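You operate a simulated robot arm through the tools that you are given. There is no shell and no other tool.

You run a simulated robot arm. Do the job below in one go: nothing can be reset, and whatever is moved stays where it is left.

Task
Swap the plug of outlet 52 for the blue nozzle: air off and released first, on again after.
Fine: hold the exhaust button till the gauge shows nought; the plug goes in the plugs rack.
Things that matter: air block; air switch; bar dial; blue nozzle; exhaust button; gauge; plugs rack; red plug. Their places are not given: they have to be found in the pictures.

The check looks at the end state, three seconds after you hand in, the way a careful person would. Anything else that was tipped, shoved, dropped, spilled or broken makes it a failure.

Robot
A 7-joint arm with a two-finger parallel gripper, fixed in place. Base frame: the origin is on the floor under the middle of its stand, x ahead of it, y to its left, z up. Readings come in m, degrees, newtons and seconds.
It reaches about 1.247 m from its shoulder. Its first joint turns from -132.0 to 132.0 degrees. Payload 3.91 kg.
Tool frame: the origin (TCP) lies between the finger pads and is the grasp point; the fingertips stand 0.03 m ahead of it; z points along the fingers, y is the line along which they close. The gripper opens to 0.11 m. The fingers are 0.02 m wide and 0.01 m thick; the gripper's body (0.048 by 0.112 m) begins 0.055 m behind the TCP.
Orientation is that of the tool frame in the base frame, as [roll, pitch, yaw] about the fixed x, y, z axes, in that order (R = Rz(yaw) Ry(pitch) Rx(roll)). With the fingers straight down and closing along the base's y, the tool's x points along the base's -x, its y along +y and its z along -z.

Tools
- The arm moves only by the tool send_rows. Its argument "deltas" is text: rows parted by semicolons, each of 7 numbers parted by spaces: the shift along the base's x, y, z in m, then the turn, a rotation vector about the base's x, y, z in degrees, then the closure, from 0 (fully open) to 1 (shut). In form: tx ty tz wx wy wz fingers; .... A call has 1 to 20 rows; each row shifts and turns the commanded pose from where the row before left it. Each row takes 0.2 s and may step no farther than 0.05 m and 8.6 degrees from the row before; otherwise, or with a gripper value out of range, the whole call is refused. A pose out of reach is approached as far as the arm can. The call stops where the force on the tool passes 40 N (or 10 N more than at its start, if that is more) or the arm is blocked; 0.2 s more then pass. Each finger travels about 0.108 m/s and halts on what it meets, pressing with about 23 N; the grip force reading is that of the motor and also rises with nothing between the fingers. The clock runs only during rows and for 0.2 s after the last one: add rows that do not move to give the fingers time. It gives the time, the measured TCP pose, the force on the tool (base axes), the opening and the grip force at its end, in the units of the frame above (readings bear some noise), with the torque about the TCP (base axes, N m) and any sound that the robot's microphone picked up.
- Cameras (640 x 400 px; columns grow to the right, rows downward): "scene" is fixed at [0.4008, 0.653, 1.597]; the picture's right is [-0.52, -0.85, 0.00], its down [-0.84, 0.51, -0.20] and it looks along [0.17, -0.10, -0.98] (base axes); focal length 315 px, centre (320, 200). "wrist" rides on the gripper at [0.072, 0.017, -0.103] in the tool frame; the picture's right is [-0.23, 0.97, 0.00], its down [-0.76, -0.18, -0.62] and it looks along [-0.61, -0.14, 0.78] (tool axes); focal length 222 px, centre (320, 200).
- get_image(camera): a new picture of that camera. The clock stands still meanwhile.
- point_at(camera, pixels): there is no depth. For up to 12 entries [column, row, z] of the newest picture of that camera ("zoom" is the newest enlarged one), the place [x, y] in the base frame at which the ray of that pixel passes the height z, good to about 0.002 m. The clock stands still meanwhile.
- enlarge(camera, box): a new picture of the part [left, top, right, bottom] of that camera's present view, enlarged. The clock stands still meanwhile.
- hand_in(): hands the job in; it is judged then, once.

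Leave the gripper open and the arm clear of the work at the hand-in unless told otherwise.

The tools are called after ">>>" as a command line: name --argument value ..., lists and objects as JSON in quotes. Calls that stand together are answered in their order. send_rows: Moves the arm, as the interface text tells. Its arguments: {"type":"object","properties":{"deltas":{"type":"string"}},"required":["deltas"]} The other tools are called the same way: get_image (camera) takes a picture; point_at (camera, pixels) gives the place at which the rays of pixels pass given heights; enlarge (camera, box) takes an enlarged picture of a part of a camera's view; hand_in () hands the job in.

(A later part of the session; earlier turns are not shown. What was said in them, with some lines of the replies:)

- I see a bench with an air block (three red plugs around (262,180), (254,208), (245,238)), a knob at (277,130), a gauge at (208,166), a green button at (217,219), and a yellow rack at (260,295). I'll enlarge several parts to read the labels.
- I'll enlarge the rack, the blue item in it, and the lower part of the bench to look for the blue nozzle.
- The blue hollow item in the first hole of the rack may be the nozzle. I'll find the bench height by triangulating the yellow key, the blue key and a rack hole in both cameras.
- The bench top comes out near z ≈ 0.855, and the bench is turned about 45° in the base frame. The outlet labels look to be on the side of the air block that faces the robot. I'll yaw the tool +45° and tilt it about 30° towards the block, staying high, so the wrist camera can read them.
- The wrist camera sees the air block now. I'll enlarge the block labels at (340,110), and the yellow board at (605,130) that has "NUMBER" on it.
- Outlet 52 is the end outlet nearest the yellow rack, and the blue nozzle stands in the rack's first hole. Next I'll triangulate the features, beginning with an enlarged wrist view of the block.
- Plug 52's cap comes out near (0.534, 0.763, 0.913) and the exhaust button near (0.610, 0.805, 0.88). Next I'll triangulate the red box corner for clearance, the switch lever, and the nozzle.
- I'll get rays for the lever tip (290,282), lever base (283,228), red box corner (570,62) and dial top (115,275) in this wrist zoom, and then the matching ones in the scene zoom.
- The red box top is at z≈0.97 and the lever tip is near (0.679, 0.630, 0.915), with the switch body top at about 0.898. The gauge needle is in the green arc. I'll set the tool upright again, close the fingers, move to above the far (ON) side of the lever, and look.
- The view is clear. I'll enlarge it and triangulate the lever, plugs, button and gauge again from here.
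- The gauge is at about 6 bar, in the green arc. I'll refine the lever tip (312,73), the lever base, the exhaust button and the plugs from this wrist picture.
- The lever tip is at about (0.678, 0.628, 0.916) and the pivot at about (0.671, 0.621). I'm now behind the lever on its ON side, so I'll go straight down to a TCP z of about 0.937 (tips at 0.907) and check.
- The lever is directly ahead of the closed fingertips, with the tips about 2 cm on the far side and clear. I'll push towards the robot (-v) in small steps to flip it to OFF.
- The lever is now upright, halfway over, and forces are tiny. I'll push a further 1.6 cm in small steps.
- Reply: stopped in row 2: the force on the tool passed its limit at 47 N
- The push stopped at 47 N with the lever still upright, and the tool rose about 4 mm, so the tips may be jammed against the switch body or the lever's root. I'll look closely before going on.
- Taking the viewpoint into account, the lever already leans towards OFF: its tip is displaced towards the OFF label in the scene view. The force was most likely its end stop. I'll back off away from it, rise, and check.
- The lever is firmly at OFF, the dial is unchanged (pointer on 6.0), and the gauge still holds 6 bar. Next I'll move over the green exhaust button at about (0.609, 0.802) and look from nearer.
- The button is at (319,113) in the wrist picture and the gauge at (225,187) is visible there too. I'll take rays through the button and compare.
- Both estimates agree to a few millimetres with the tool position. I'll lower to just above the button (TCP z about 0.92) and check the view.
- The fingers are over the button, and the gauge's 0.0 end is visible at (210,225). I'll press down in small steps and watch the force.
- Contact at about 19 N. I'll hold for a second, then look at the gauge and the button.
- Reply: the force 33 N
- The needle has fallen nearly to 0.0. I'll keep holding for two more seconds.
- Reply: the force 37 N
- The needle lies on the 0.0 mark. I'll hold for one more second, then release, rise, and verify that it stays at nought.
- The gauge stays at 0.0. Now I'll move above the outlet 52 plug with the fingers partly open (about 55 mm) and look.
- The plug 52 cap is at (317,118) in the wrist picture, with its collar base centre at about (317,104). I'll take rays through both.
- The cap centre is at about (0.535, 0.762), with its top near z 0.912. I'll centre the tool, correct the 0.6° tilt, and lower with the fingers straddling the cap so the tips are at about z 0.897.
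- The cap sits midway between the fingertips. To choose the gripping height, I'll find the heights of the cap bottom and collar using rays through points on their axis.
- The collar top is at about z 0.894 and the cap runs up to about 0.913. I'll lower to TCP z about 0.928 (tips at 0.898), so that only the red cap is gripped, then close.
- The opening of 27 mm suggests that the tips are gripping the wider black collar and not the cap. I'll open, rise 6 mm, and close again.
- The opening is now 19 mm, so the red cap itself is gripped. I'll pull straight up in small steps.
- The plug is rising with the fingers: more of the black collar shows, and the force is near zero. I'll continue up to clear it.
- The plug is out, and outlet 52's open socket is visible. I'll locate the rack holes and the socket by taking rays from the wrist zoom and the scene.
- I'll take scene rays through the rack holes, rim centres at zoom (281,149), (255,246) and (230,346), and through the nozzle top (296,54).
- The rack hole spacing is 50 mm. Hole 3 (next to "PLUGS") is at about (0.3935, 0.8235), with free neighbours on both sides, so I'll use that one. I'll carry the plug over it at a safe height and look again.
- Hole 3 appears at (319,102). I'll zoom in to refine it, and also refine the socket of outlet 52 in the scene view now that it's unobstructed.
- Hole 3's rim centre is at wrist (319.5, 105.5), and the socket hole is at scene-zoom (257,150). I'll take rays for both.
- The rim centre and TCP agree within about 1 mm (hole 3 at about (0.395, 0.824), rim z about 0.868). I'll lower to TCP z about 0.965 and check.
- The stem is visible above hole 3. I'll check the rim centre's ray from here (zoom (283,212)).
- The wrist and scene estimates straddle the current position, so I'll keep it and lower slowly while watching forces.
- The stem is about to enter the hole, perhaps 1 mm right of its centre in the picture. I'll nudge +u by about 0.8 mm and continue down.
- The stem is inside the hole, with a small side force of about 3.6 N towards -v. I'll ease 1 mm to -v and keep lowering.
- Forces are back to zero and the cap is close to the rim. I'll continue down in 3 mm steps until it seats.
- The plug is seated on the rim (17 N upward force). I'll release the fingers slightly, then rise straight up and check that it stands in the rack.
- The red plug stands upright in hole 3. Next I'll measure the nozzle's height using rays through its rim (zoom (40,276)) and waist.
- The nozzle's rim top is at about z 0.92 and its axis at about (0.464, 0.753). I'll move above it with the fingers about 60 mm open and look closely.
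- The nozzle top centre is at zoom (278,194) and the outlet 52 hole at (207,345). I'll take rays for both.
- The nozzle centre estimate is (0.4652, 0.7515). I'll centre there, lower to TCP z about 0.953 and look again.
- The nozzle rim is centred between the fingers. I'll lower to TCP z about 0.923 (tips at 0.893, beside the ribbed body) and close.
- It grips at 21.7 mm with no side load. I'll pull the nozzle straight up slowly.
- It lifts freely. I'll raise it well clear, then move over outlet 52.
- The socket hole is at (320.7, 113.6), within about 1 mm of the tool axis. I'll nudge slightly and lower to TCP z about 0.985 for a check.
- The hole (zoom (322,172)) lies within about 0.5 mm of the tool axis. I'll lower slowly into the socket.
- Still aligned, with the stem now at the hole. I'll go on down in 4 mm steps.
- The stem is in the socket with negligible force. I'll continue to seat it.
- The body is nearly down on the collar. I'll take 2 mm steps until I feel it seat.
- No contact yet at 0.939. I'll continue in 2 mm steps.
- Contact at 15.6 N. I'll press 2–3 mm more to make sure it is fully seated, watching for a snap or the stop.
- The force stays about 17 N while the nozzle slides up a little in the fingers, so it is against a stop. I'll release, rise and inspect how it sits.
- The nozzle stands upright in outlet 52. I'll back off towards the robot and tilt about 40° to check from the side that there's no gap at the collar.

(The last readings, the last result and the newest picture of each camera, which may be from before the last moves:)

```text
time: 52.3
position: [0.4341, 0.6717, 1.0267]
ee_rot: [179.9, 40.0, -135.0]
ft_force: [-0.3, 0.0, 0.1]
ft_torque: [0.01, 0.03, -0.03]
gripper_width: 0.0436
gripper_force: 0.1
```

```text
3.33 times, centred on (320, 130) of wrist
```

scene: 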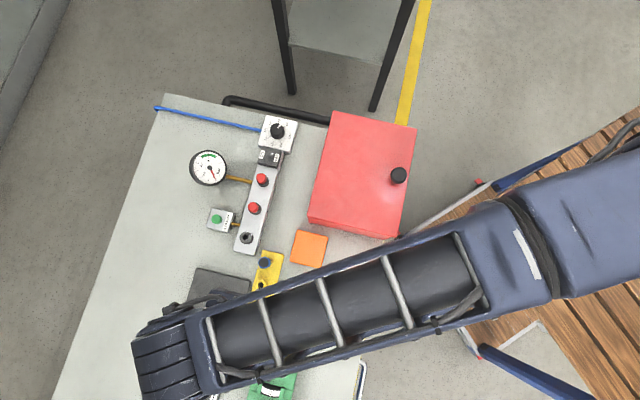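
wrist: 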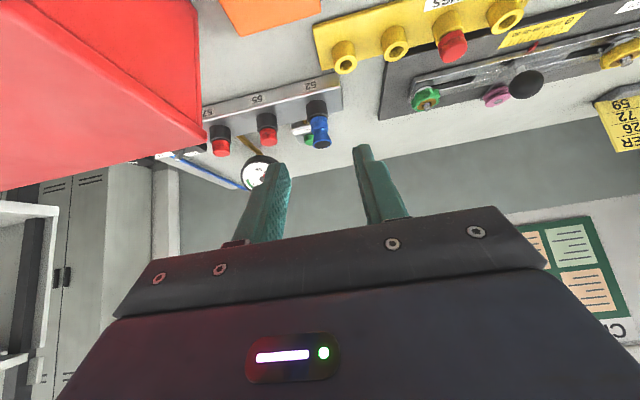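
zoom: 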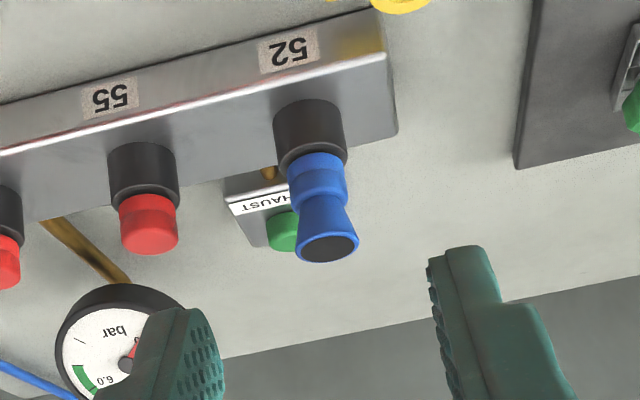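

No obvious gap. I'll zoom in further to check for tilt against the collar.

>>> enlarge --camera "wrist" --box '[295, 90, 345, 155]'

>>> enlarge --camera "scene" --box '[225, 215, 275, 260]'

>>> enlarge --camera "wrist" --box '[390, 10, 510, 90]'

```text
6.15 times, centred on (320, 122) of wrist
```

zoom: 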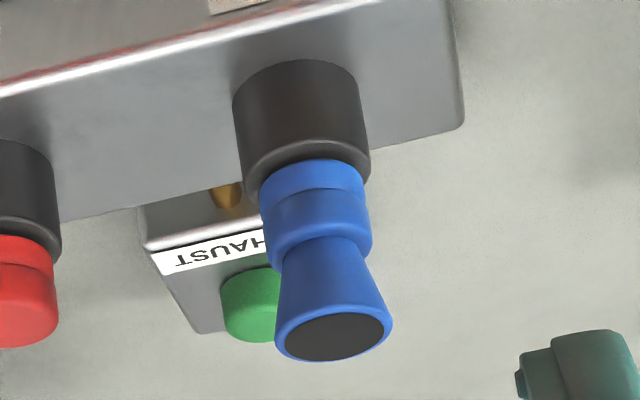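

```text
8.89 times, centred on (250, 238) of scene
```

zoom: 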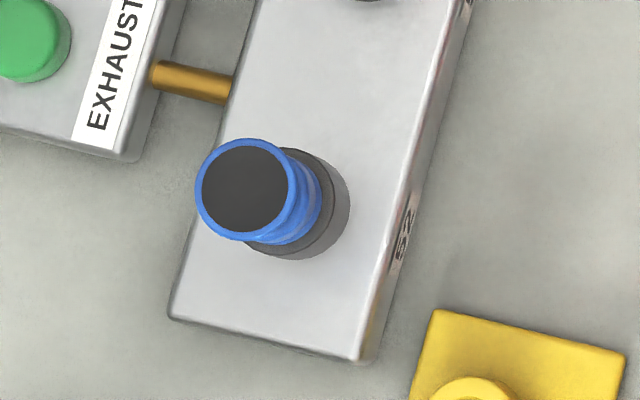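

```text
5.00 times, centred on (450, 50) of wrist
```

zoom: 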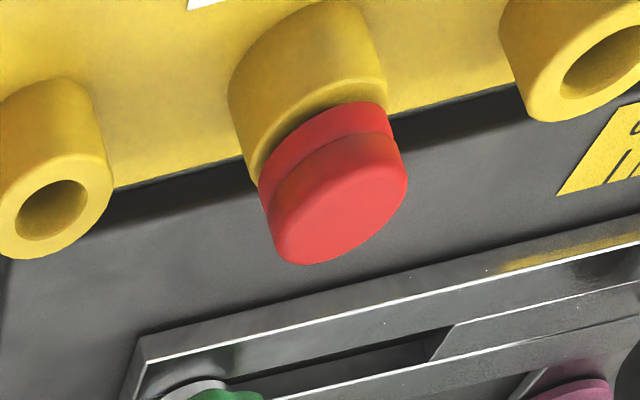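

The nozzle sits flush on the collar just like the other plugs, and the red plug sits flush in the rack. Now I'll go back, upright and with fingers closed, to the OFF side of the switch lever (u≈0.035, v≈0.876), staying high at first.

>>> send_rows --deltas "0 0 0.02 -5.66 5.66 0 0.6; 0.02 -0.008 0.015 -5.66 5.66 0 0.6; 0.035 -0.0126 0 -5.66 5.66 0 1; 0.035 -0.0126 0 -5.66 5.66 0 1; 0.035 -0.0126 0 -5.66 5.66 0 1; 0.035 -0.0126 0 0 0 0 1; 0.035 -0.0126 0 0 0 0 1; 0.015 -0.006 0 0 0 0 1; 0 0 0 0 0 0 1; 0 0 0 0 0 0 1"

>>> get_image --camera "wrist"

>>> get_image --camera "scene"

```text
time: 54.5
position: [0.6448, 0.5937, 1.0623]
ee_rot: [179.9, 0.0, -134.9]
ft_force: [0.6, 0.2, 0.7]
ft_torque: [-0.04, -0.02, 0.01]
gripper_width: 0.0001
gripper_force: 23.1
```

```text
taken
```

wrist: 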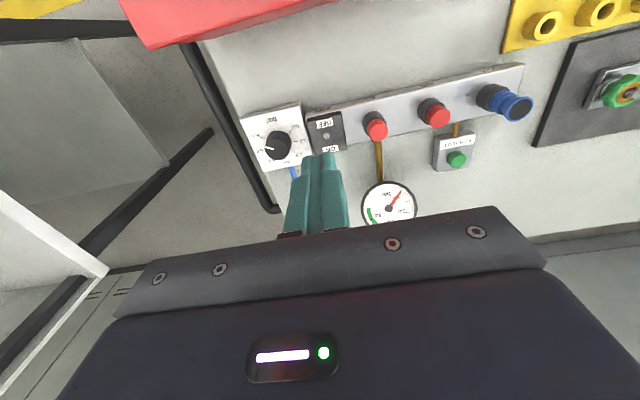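

```text
taken
```

scene: 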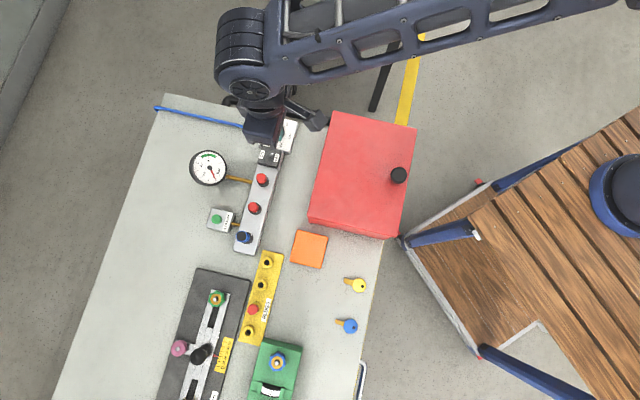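

The gauge still reads 0. I'll zoom on the switch to place the fingers relative to the lever tip.

>>> enlarge --camera "wrist" --box '[280, 100, 370, 170]'

>>> point_at --camera "zoom" --pixels '[[320, 200, 0.9], [320, 200, 0.916]]'

```text
5.71 times, centred on (325, 135) of wrist
```

zoom: 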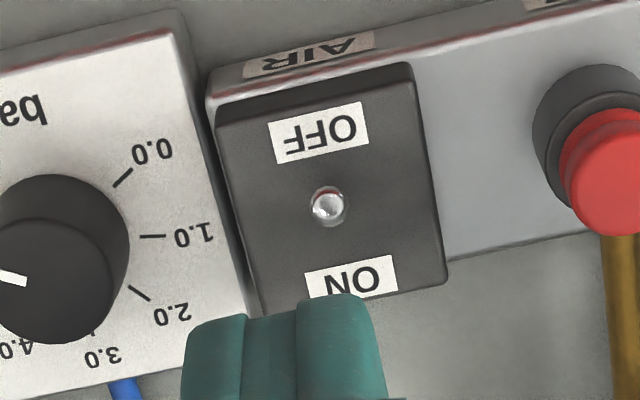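

```text
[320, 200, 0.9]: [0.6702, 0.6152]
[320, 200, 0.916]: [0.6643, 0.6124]
```

The lever tip is at about u 0.0365, v 0.9035, and my fingers are at v 0.876 on its OFF side, well aligned. I'll lower to TCP z about 0.938.

>>> send_rows --deltas "0 0 -0.04 0 0 0 1; 0 0 -0.04 0 0 0 1; 0 0 -0.03 0 0 0 1; 0 0 -0.014 0 0 0 1; 0 0 0 0 0 0 1"

>>> get_image --camera "wrist"

>>> enlarge --camera "scene" --box '[220, 100, 340, 180]'

```text
time: 55.7
position: [0.645, 0.5949, 0.9361]
ee_rot: [-180.0, 0.0, -135.0]
ft_force: [0.5, 0.4, 0.2]
ft_torque: [0.0, -0.01, 0.01]
gripper_width: 0.0
gripper_force: 22.8
```

```text
taken
```

wrist: 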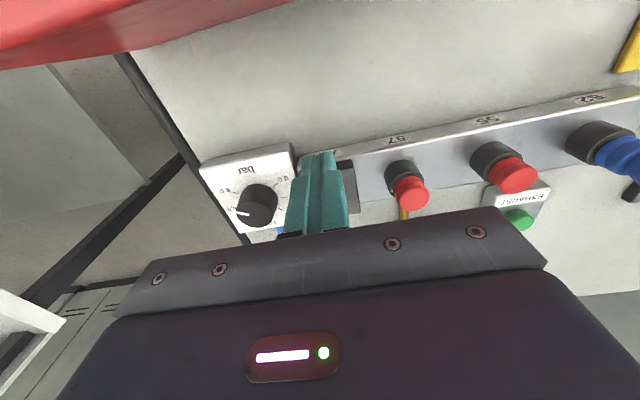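

```text
5.00 times, centred on (280, 140) of scene
```

zoom: 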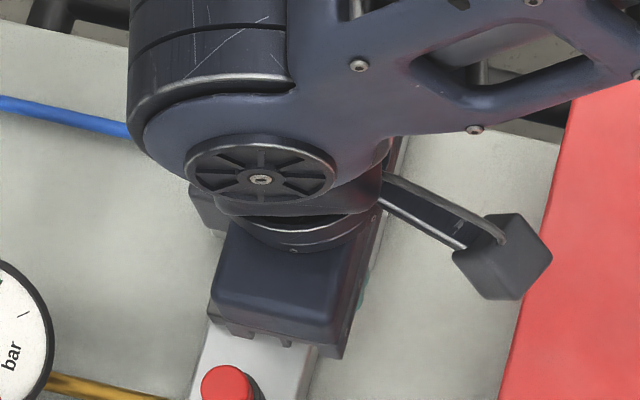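

All clear. I'll push the lever away from the robot (+v) in small steps towards ON.

>>> send_rows --deltas "0.0035 0.0035 0.001 0 0 0 1; 0.0035 0.0035 0 0 0 0 1; 0.0035 0.0035 0 0 0 0 1; 0.0035 0.0035 0 0 0 0 1; 0.003 0.003 0 0 0 0 1; 0.0015 0.0015 0 0 0 0 1; 0 0 0 0 0 0 1"

>>> get_image --camera "wrist"

>>> enlarge --camera "scene" --box '[180, 130, 300, 200]'

```text
time: 57.3
position: [0.6626, 0.6128, 0.939]
ee_rot: [180.0, -0.1, -135.0]
ft_force: [-0.1, 0.5, -0.3]
ft_torque: [0.01, 0.02, -0.04]
gripper_width: 0.0
gripper_force: 23.2
```

```text
taken
```

wrist: 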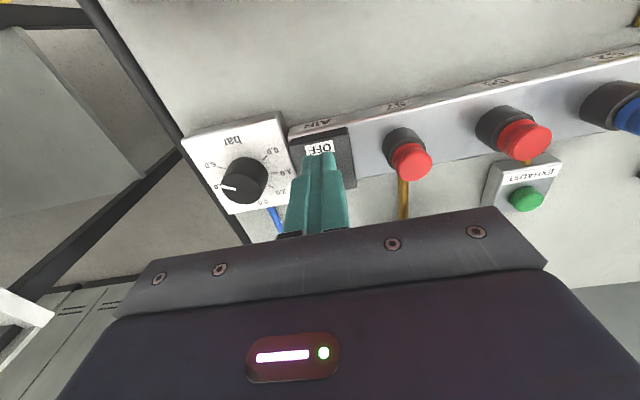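

```text
5.33 times, centred on (240, 165) of scene
```

zoom: 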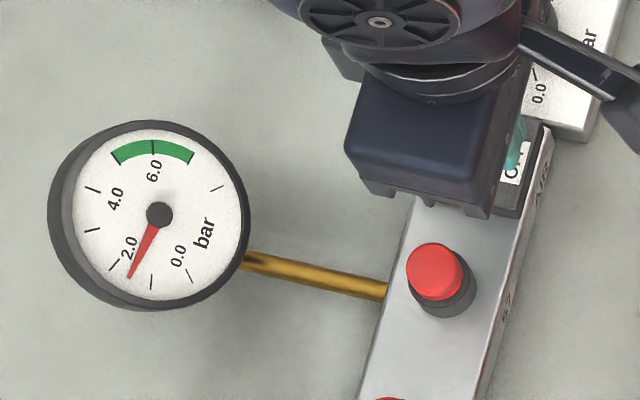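

The gauge is already rising (about 1.6 bar), so the air is on. I'll push 2 mm more to be sure the lever is fully over, then back away and rise.

>>> send_rows --deltas "0.001 0.001 0 0 0 0 1; 0.0007 0.0007 0 0 0 0 1; 0 0 0 0 0 0 1"

>>> enlarge --camera "wrist" --box '[270, 110, 370, 180]'

```text
time: 58.1
position: [0.665, 0.6142, 0.9386]
ee_rot: [-180.0, 0.0, -135.0]
ft_force: [0.5, -0.2, 0.0]
ft_torque: [0.01, -0.04, -0.03]
gripper_width: 0.0001
gripper_force: 23.1
```

```text
5.71 times, centred on (320, 145) of wrist
```

zoom: 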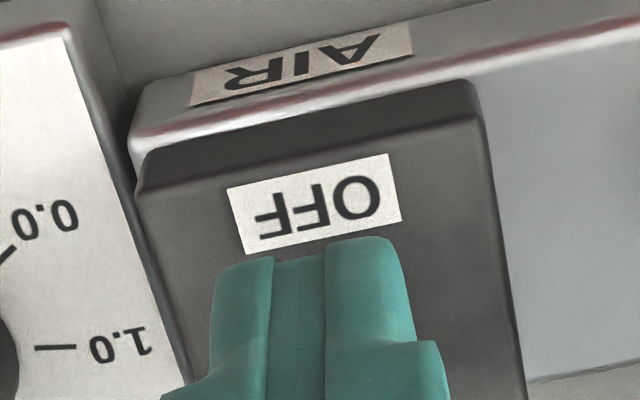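

There's no load on the fingers, so the lever has gone ahead on its own. I'll back off towards the robot, rise, and check the switch and gauge.

>>> send_rows --deltas "-0.008 -0.008 0 0 0 0 1; -0.008 -0.008 0.01 0 0 0 1; 0 0 0.04 0 0 0 1; 0 0 0.04 0 0 0 1; 0 0 0.04 0 0 0 1; 0 0 0 0 0 0 1"

>>> get_image --camera "wrist"

>>> enlarge --camera "wrist" --box '[240, 90, 420, 210]'

>>> enlarge --camera "scene" --box '[180, 130, 300, 260]'

```text
time: 59.5
position: [0.649, 0.5984, 1.07]
ee_rot: [180.0, -0.1, -134.9]
ft_force: [0.2, 0.8, -0.7]
ft_torque: [0.01, 0.02, -0.01]
gripper_width: 0.0002
gripper_force: 22.8
```

```text
taken
```

wrist: 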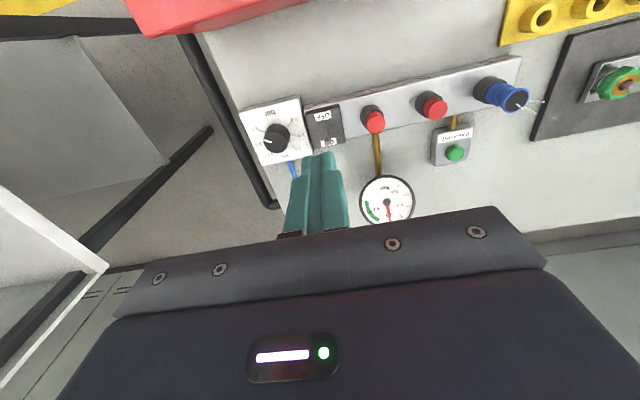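

```text
3.33 times, centred on (330, 150) of wrist
```

zoom: 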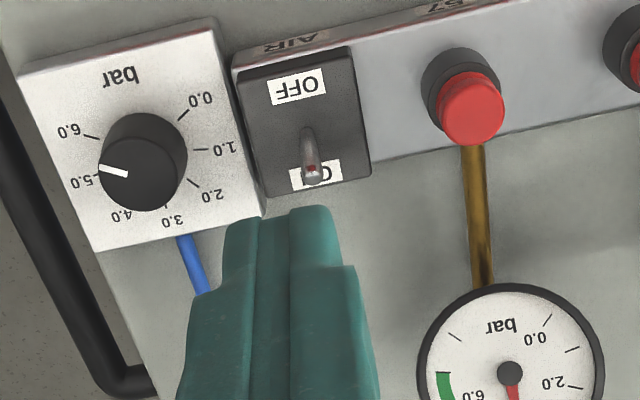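

```text
3.08 times, centred on (240, 195) of scene
```

zoom: 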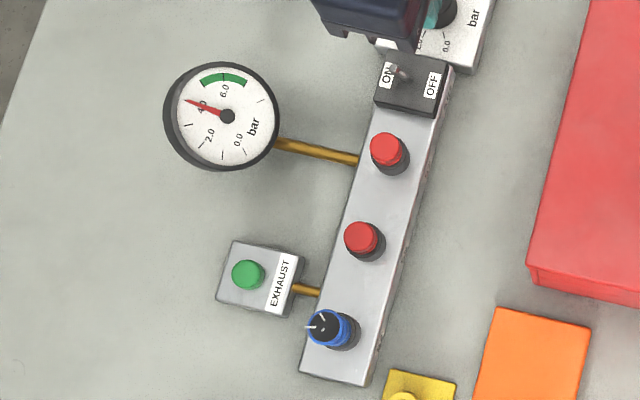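

The lever is at ON, air jets come from the blue nozzle, and the gauge is at about 4 bar and rising. I'll rise and retreat from the work, open the gripper, and watch the gauge settle.

>>> send_rows --deltas "0 0 0.04 0 0 0 1; 0 0 0.04 0 0 0 0.8; -0.03 -0.01 0.02 0 0 0 0.5; -0.04 -0.01 0.01 0 0 0 0; -0.04 -0.01 0 0 0 0 0; -0.04 -0.01 0 0 0 0 0; -0.04 -0.01 0 0 0 0 0; -0.04 -0.01 0 0 0 0 0; 0 0 0 0 0 0 0; 0 0 0 0 0 0 0"

>>> get_image --camera "scene"

>>> enlarge --camera "scene" --box '[180, 140, 240, 195]'

>>> enlarge --camera "scene" --box '[220, 210, 300, 260]'

```text
time: 61.7
position: [0.4192, 0.5387, 1.1785]
ee_rot: [180.0, 0.0, -135.0]
ft_force: [0.2, -0.8, 0.4]
ft_torque: [0.03, 0.01, -0.01]
gripper_width: 0.11
gripper_force: 0.0
```

```text
taken
```

scene: 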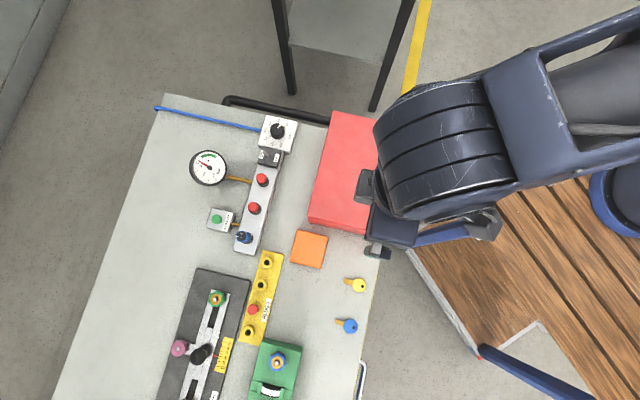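

```text
7.27 times, centred on (210, 168) of scene
```

zoom: 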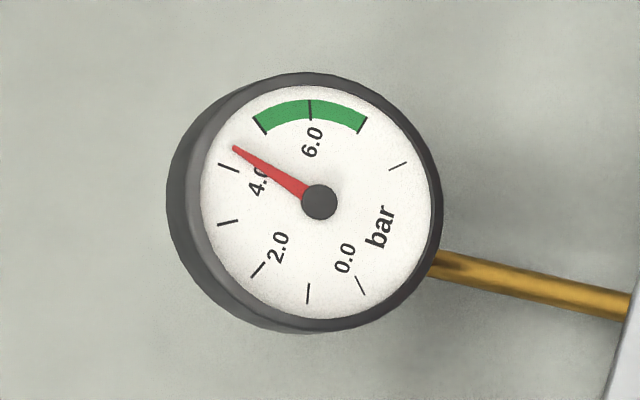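

```text
8.00 times, centred on (260, 235) of scene
```

zoom: 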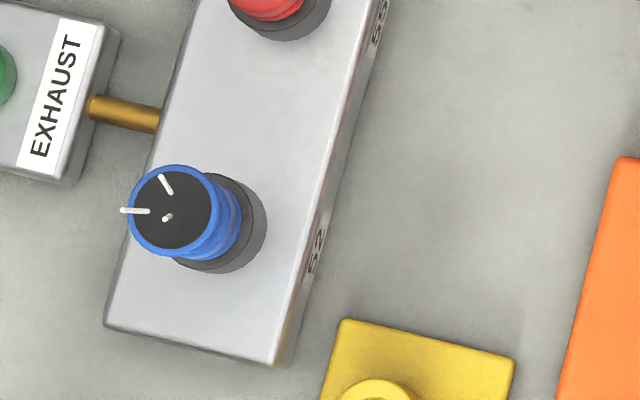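

The gauge reads about 4.4 and may still be moving. I'll wait two more seconds without moving, then read it again.

>>> send_rows --deltas "0 0 0 0 0 0 0; 0 0 0 0 0 0 0; 0 0 0 0 0 0 0; 0 0 0 0 0 0 0; 0 0 0 0 0 0 0; 0 0 0 0 0 0 0; 0 0 0 0 0 0 0; 0 0 0 0 0 0 0; 0 0 0 0 0 0 0; 0 0 0 0 0 0 0"

>>> enlarge --camera "scene" --box '[180, 140, 240, 195]'

```text
time: 63.9
position: [0.419, 0.5383, 1.1799]
ee_rot: [-180.0, 0.0, -135.0]
ft_force: [0.1, -0.1, 0.2]
ft_torque: [0.01, 0.0, 0.02]
gripper_width: 0.1099
gripper_force: 0.1
```

```text
7.27 times, centred on (210, 168) of scene
```

zoom: 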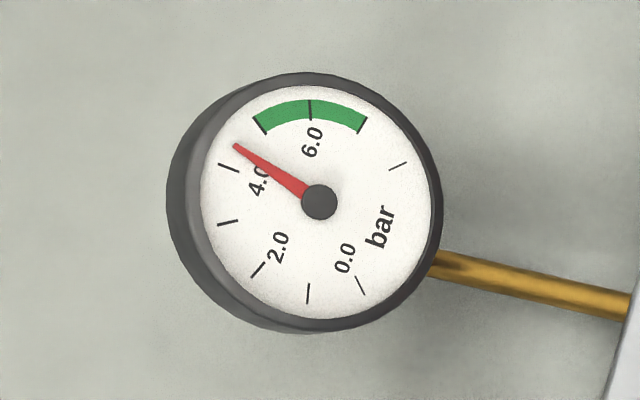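

The gauge has settled at about 4.45 bar, below the green arc where it stood before. Either the nozzle's flow causes this, or it's leaking at the joint. I'll look closely at the nozzle and its jets before deciding, using a tilted view like the one before.

>>> send_rows --deltas "0.003 0.0266 -0.03 5.66 -5.66 0 0; 0.003 0.0266 -0.03 5.66 -5.66 0 0; 0.003 0.0266 -0.03 5.66 -5.66 0 0; 0.003 0.0266 -0.03 5.66 -5.66 0 0; 0.003 0.0266 -0.03 5.66 -5.66 0 0; 0 0 0 0 0 0 0"

>>> get_image --camera "wrist"

>>> enlarge --camera "wrist" --box '[290, 80, 360, 155]'

```text
time: 65.3
position: [0.4337, 0.6731, 1.0281]
ee_rot: [179.9, 40.1, -134.8]
ft_force: [-0.1, -0.3, 0.1]
ft_torque: [-0.01, -0.06, -0.01]
gripper_width: 0.11
gripper_force: 0.0
```

```text
taken
```

wrist: 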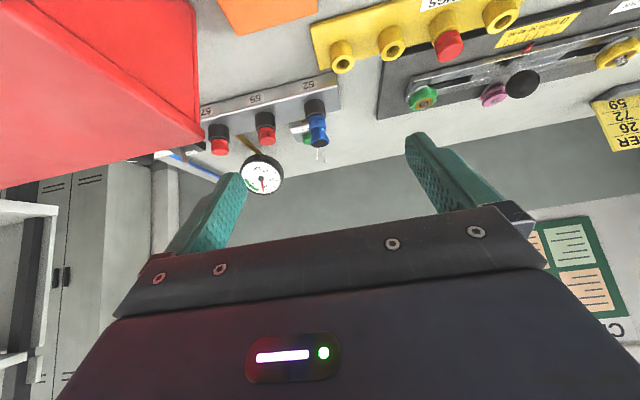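

```text
5.33 times, centred on (325, 118) of wrist
```

zoom: 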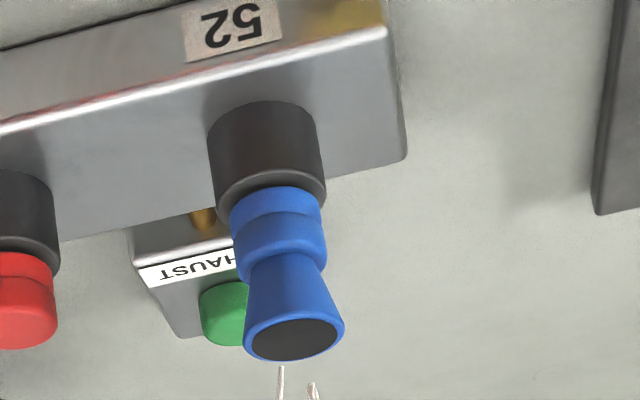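

The jets leave from the nozzle's mouth and the joint looks closed, so the drop comes from the nozzle's flow (4.5 ≈ 75 % of 6). The dial matters now, so I'll look at its setting from right above without touching it, staying high.

>>> send_rows --deltas "0.03 -0.005 0.02 -5.66 5.66 0 0; 0.0412 -0.0081 0.02 -5.66 5.66 0 0; 0.0412 -0.0081 0.02 -5.66 5.66 0 0; 0.0412 -0.0081 0.01 -5.66 5.66 0 0; 0.0412 -0.0081 0 -5.66 5.66 0 0; 0.0412 -0.0081 0 0 0 0 0; 0.0412 -0.0081 0 0 0 0 0; 0.0412 -0.0081 0 0 0 0 0; 0 0 0 0 0 0 0"

>>> get_image --camera "wrist"

>>> enlarge --camera "wrist" --box '[260, 20, 360, 120]'

>>> enlarge --camera "scene" --box '[180, 140, 240, 195]'

```text
time: 67.3
position: [0.7528, 0.6087, 1.0993]
ee_rot: [-179.9, 0.0, -135.0]
ft_force: [-0.5, 0.4, -0.1]
ft_torque: [-0.02, -0.02, 0.02]
gripper_width: 0.1101
gripper_force: 0.0
```

```text
taken
```

wrist: 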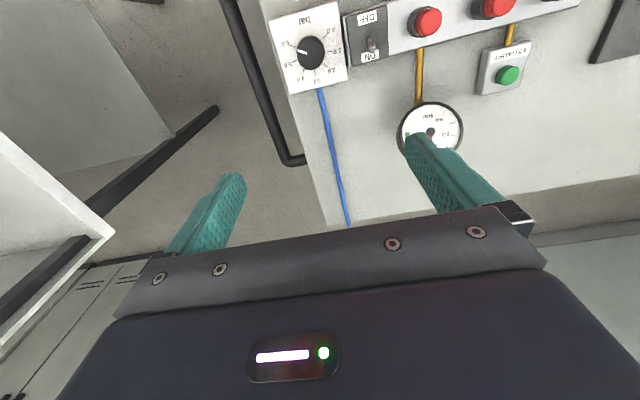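

```text
4.00 times, centred on (310, 70) of wrist
```

zoom: 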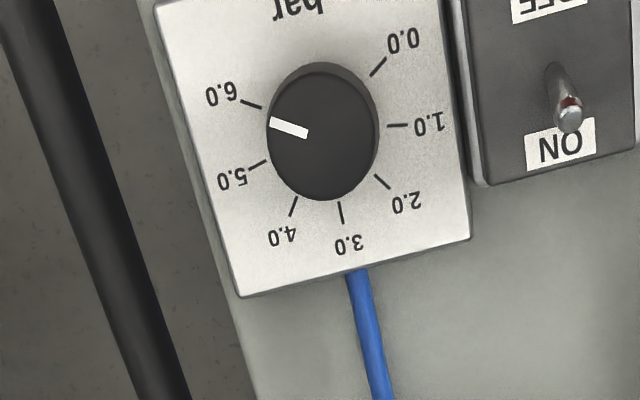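

```text
7.27 times, centred on (210, 168) of scene
```

zoom: 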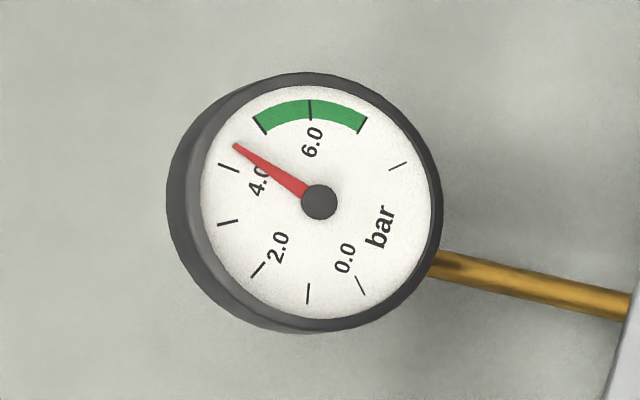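

The lever is fully ON, and the dial still points at about 6, the top of its printed scale. I want to rule out a leaky joint, so I'll take a flatter side view of it with fingers closed: tool tilted about 55°, kept clear of the red box.

>>> send_rows --deltas "-0.0414 0.0109 0 0 0 0 0.5; -0.0414 0.0109 0 0 0 0 1; -0.0414 0.0109 0 0 0 0 1; -0.0414 0.0109 0 0 0 0 1; -0.0414 0.0109 0 0 0 0 1; -0.0414 0.0109 0 0 0 0 1; -0.0414 0.0109 0 0 0 0 1; -0.0414 0.0109 0 0 0 0 1; 0 0 -0.018 5.56 -5.56 0 1; 0 0 -0.018 5.56 -5.56 0 1; 0 0 -0.018 5.56 -5.56 0 1; 0 0 -0.018 5.56 -5.56 0 1; 0 0 -0.018 5.56 -5.56 0 1; 0 0 -0.018 5.56 -5.56 0 1; 0 0 -0.018 5.56 -5.56 0 1; 0 0 0 0 0 0 1"

>>> get_image --camera "wrist"

>>> get_image --camera "scene"

```text
time: 70.7
position: [0.4205, 0.697, 0.9736]
ee_rot: [179.8, 55.1, -135.1]
ft_force: [-2.1, 0.3, 0.6]
ft_torque: [0.01, -0.07, -0.04]
gripper_width: 0.0001
gripper_force: 22.8
```

```text
taken
```

wrist: 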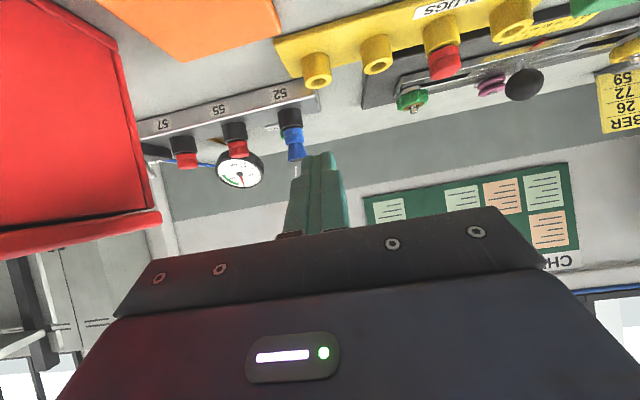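

```text
taken
```

scene: 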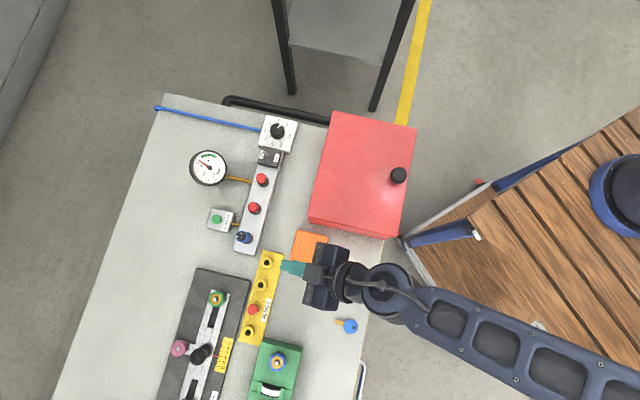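

I'll enlarge the joint of the nozzle, with the neighbouring plugs for comparison, and the red plug in the rack.

>>> enlarge --camera "wrist" --box '[260, 80, 340, 170]'

>>> enlarge --camera "wrist" --box '[140, 80, 330, 195]'

>>> enlarge --camera "wrist" --box '[400, 0, 500, 90]'

```text
4.44 times, centred on (300, 125) of wrist
```

zoom: 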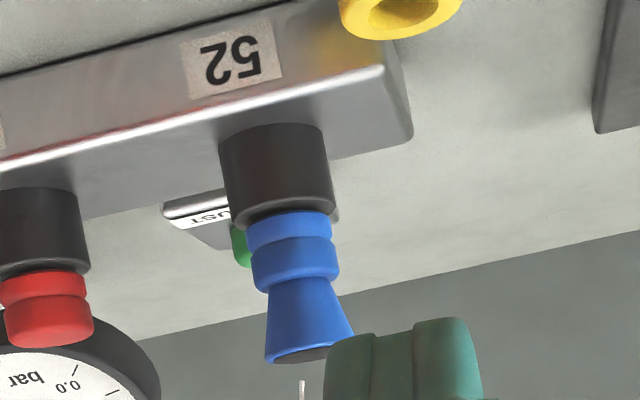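

```text
3.37 times, centred on (235, 138) of wrist
```

zoom: 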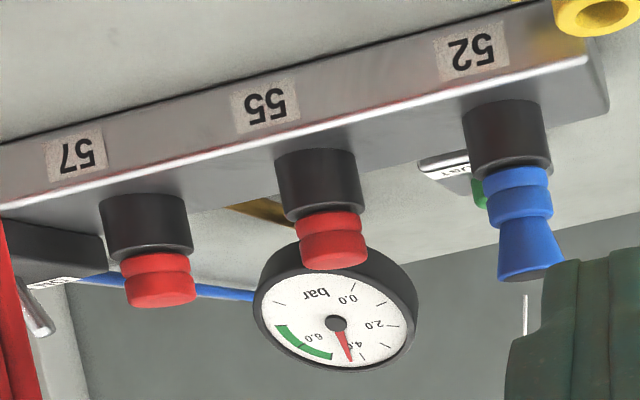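

```text
4.44 times, centred on (450, 45) of wrist
```

zoom: 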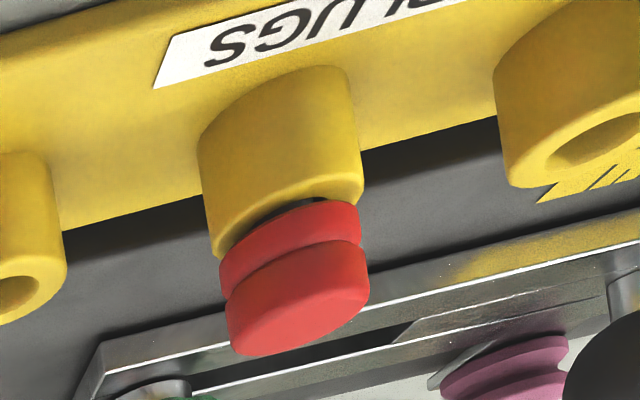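

The nozzle sits flush on its collar just like plugs 55 and 57, so the joint is sound. To be sure the lever and dial are where they were at the start, I'll take the same scene zooms as at the beginning and compare.

>>> enlarge --camera "scene" --box '[240, 110, 310, 170]'

>>> enlarge --camera "scene" --box '[190, 170, 310, 260]'

>>> enlarge --camera "scene" --box '[180, 140, 240, 195]'

```text
6.67 times, centred on (275, 140) of scene
```

zoom: 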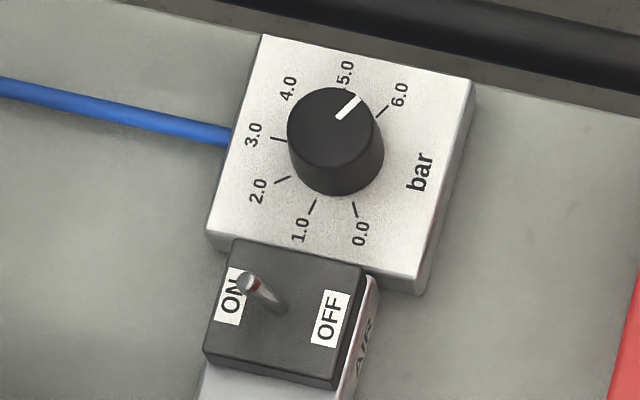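

```text
4.44 times, centred on (250, 215) of scene
```

zoom: 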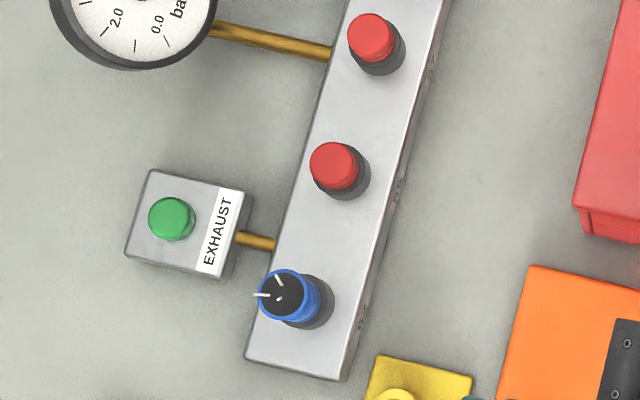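

```text
7.27 times, centred on (210, 168) of scene
```

zoom: 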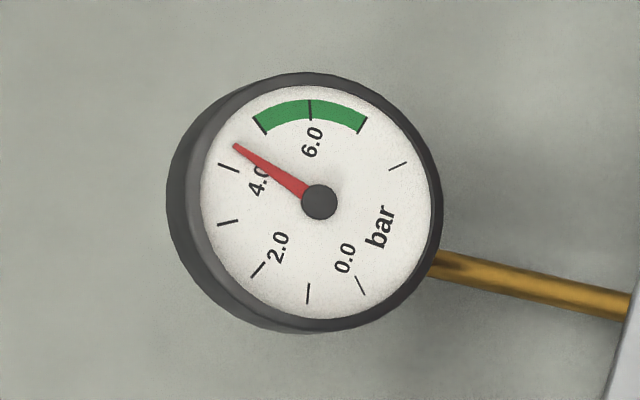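

The lever, dial and button are exactly as at the start, and the joint is flush, so the lower reading is simply the nozzle blowing. The task doesn't ask for the dial to be changed, so I'll leave it alone. The red plug sits squarely in the rack. I'll now retreat: up and back, upright, with the gripper opened once clear.

>>> send_rows --deltas "-0.01 -0.01 0.035 -5.56 5.56 0 1; -0.01 -0.01 0.035 -5.56 5.56 0 1; -0.01 -0.01 0.035 -5.56 5.56 0 1; -0.01 -0.01 0.035 -5.56 5.56 0 1; -0.015 -0.015 0.03 -5.56 5.56 0 0.8; -0.015 -0.02 0.03 -5.56 5.56 0 0.5; -0.015 -0.02 0.02 -5.56 5.56 0 0; -0.02 -0.03 0.01 0 0 0 0; -0.02 -0.03 0 0 0 0 0; 0 0 0 0 0 0 0; 0 0 0 0 0 0 0"

>>> get_image --camera "scene"

>>> get_image --camera "wrist"

```text
time: 73.1
position: [0.2965, 0.5422, 1.2038]
ee_rot: [-180.0, 0.0, -135.0]
ft_force: [0.5, -1.7, -0.4]
ft_torque: [0.01, 0.02, 0.0]
gripper_width: 0.1099
gripper_force: 0.0
```

```text
taken
```

scene: 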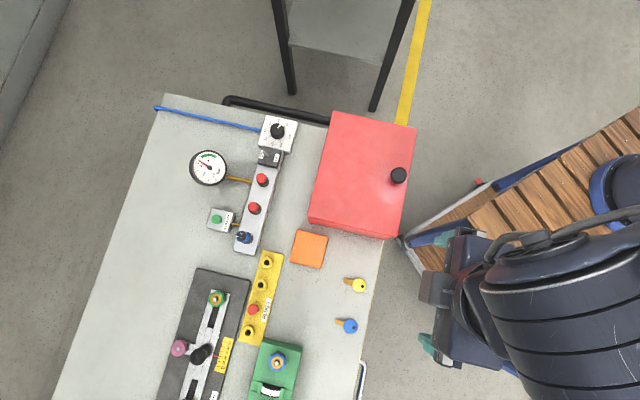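

```text
taken
```

wrist: 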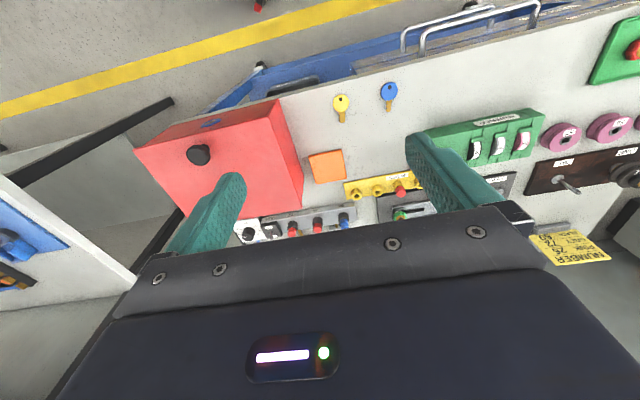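

The arm is clear and the gripper open. I'll take one last close look at the block and rack before handing in.

>>> enlarge --camera "scene" --box '[180, 110, 320, 260]'

>>> enlarge --camera "scene" --box '[225, 245, 305, 345]'

```text
2.67 times, centred on (250, 185) of scene
```

zoom: 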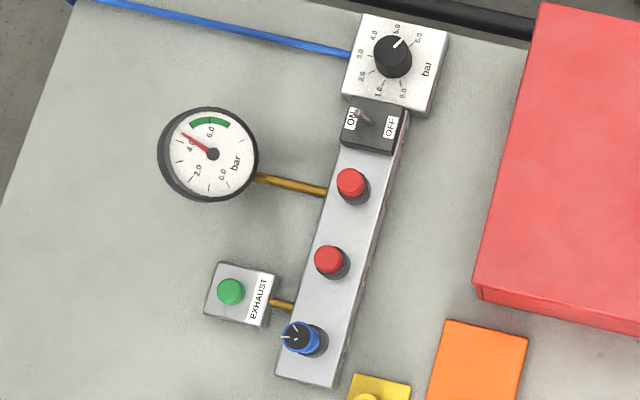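

```text
4.00 times, centred on (265, 295) of scene
```

zoom: 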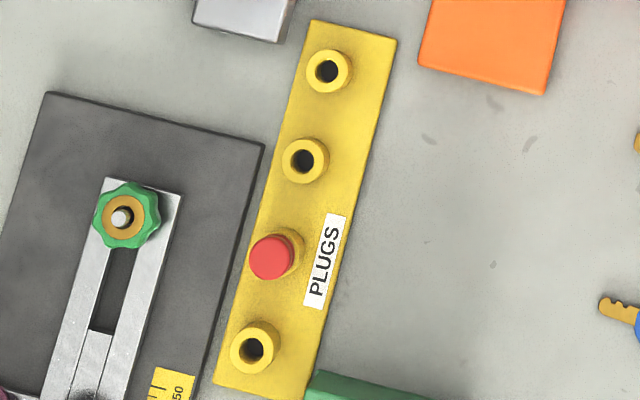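

Final state: the blue nozzle is seated in outlet 52 and blowing, the red plug is in the plugs rack, and the switch is ON. The dial is untouched and nothing else has moved. The gauge reads about 4.5 bar with the nozzle blowing, down from 6 bar when everything was plugged. The gripper is open and the arm clear, so I'm handing in.

>>> hand_in

```text
The job is handed in.
```

The job is handed in: the blue nozzle is now in outlet 52 and blowing, and the air is back on. I haven't seen the result of the check.

- **Air off and released:** I flipped the switch to OFF, then held the exhaust button until the gauge showed 0. It stayed at 0 until the air went back on.
- **Swap:** The red plug came out of outlet 52 and is in the third hole of the plugs rack. The nozzle was in the rack's first hole. It now sits flush on outlet 52's collar, like the other two plugs.
- **Air on again:** The switch lever is back in its original ON position.
- **Pressure:** The gauge settled at about 4.5 bar, below its green band. It read 6 bar when every outlet was plugged. The air comes only from the nozzle's mouth and I saw no gap at the joint, so I take the drop to be the nozzle's own flow.
- **Dial:** I left it alone. You hadn't asked for a pressure change, and it already stands at about 6, the top of its scale.

Nothing else on the bench was moved. The gripper is open and the arm is clear of the work.
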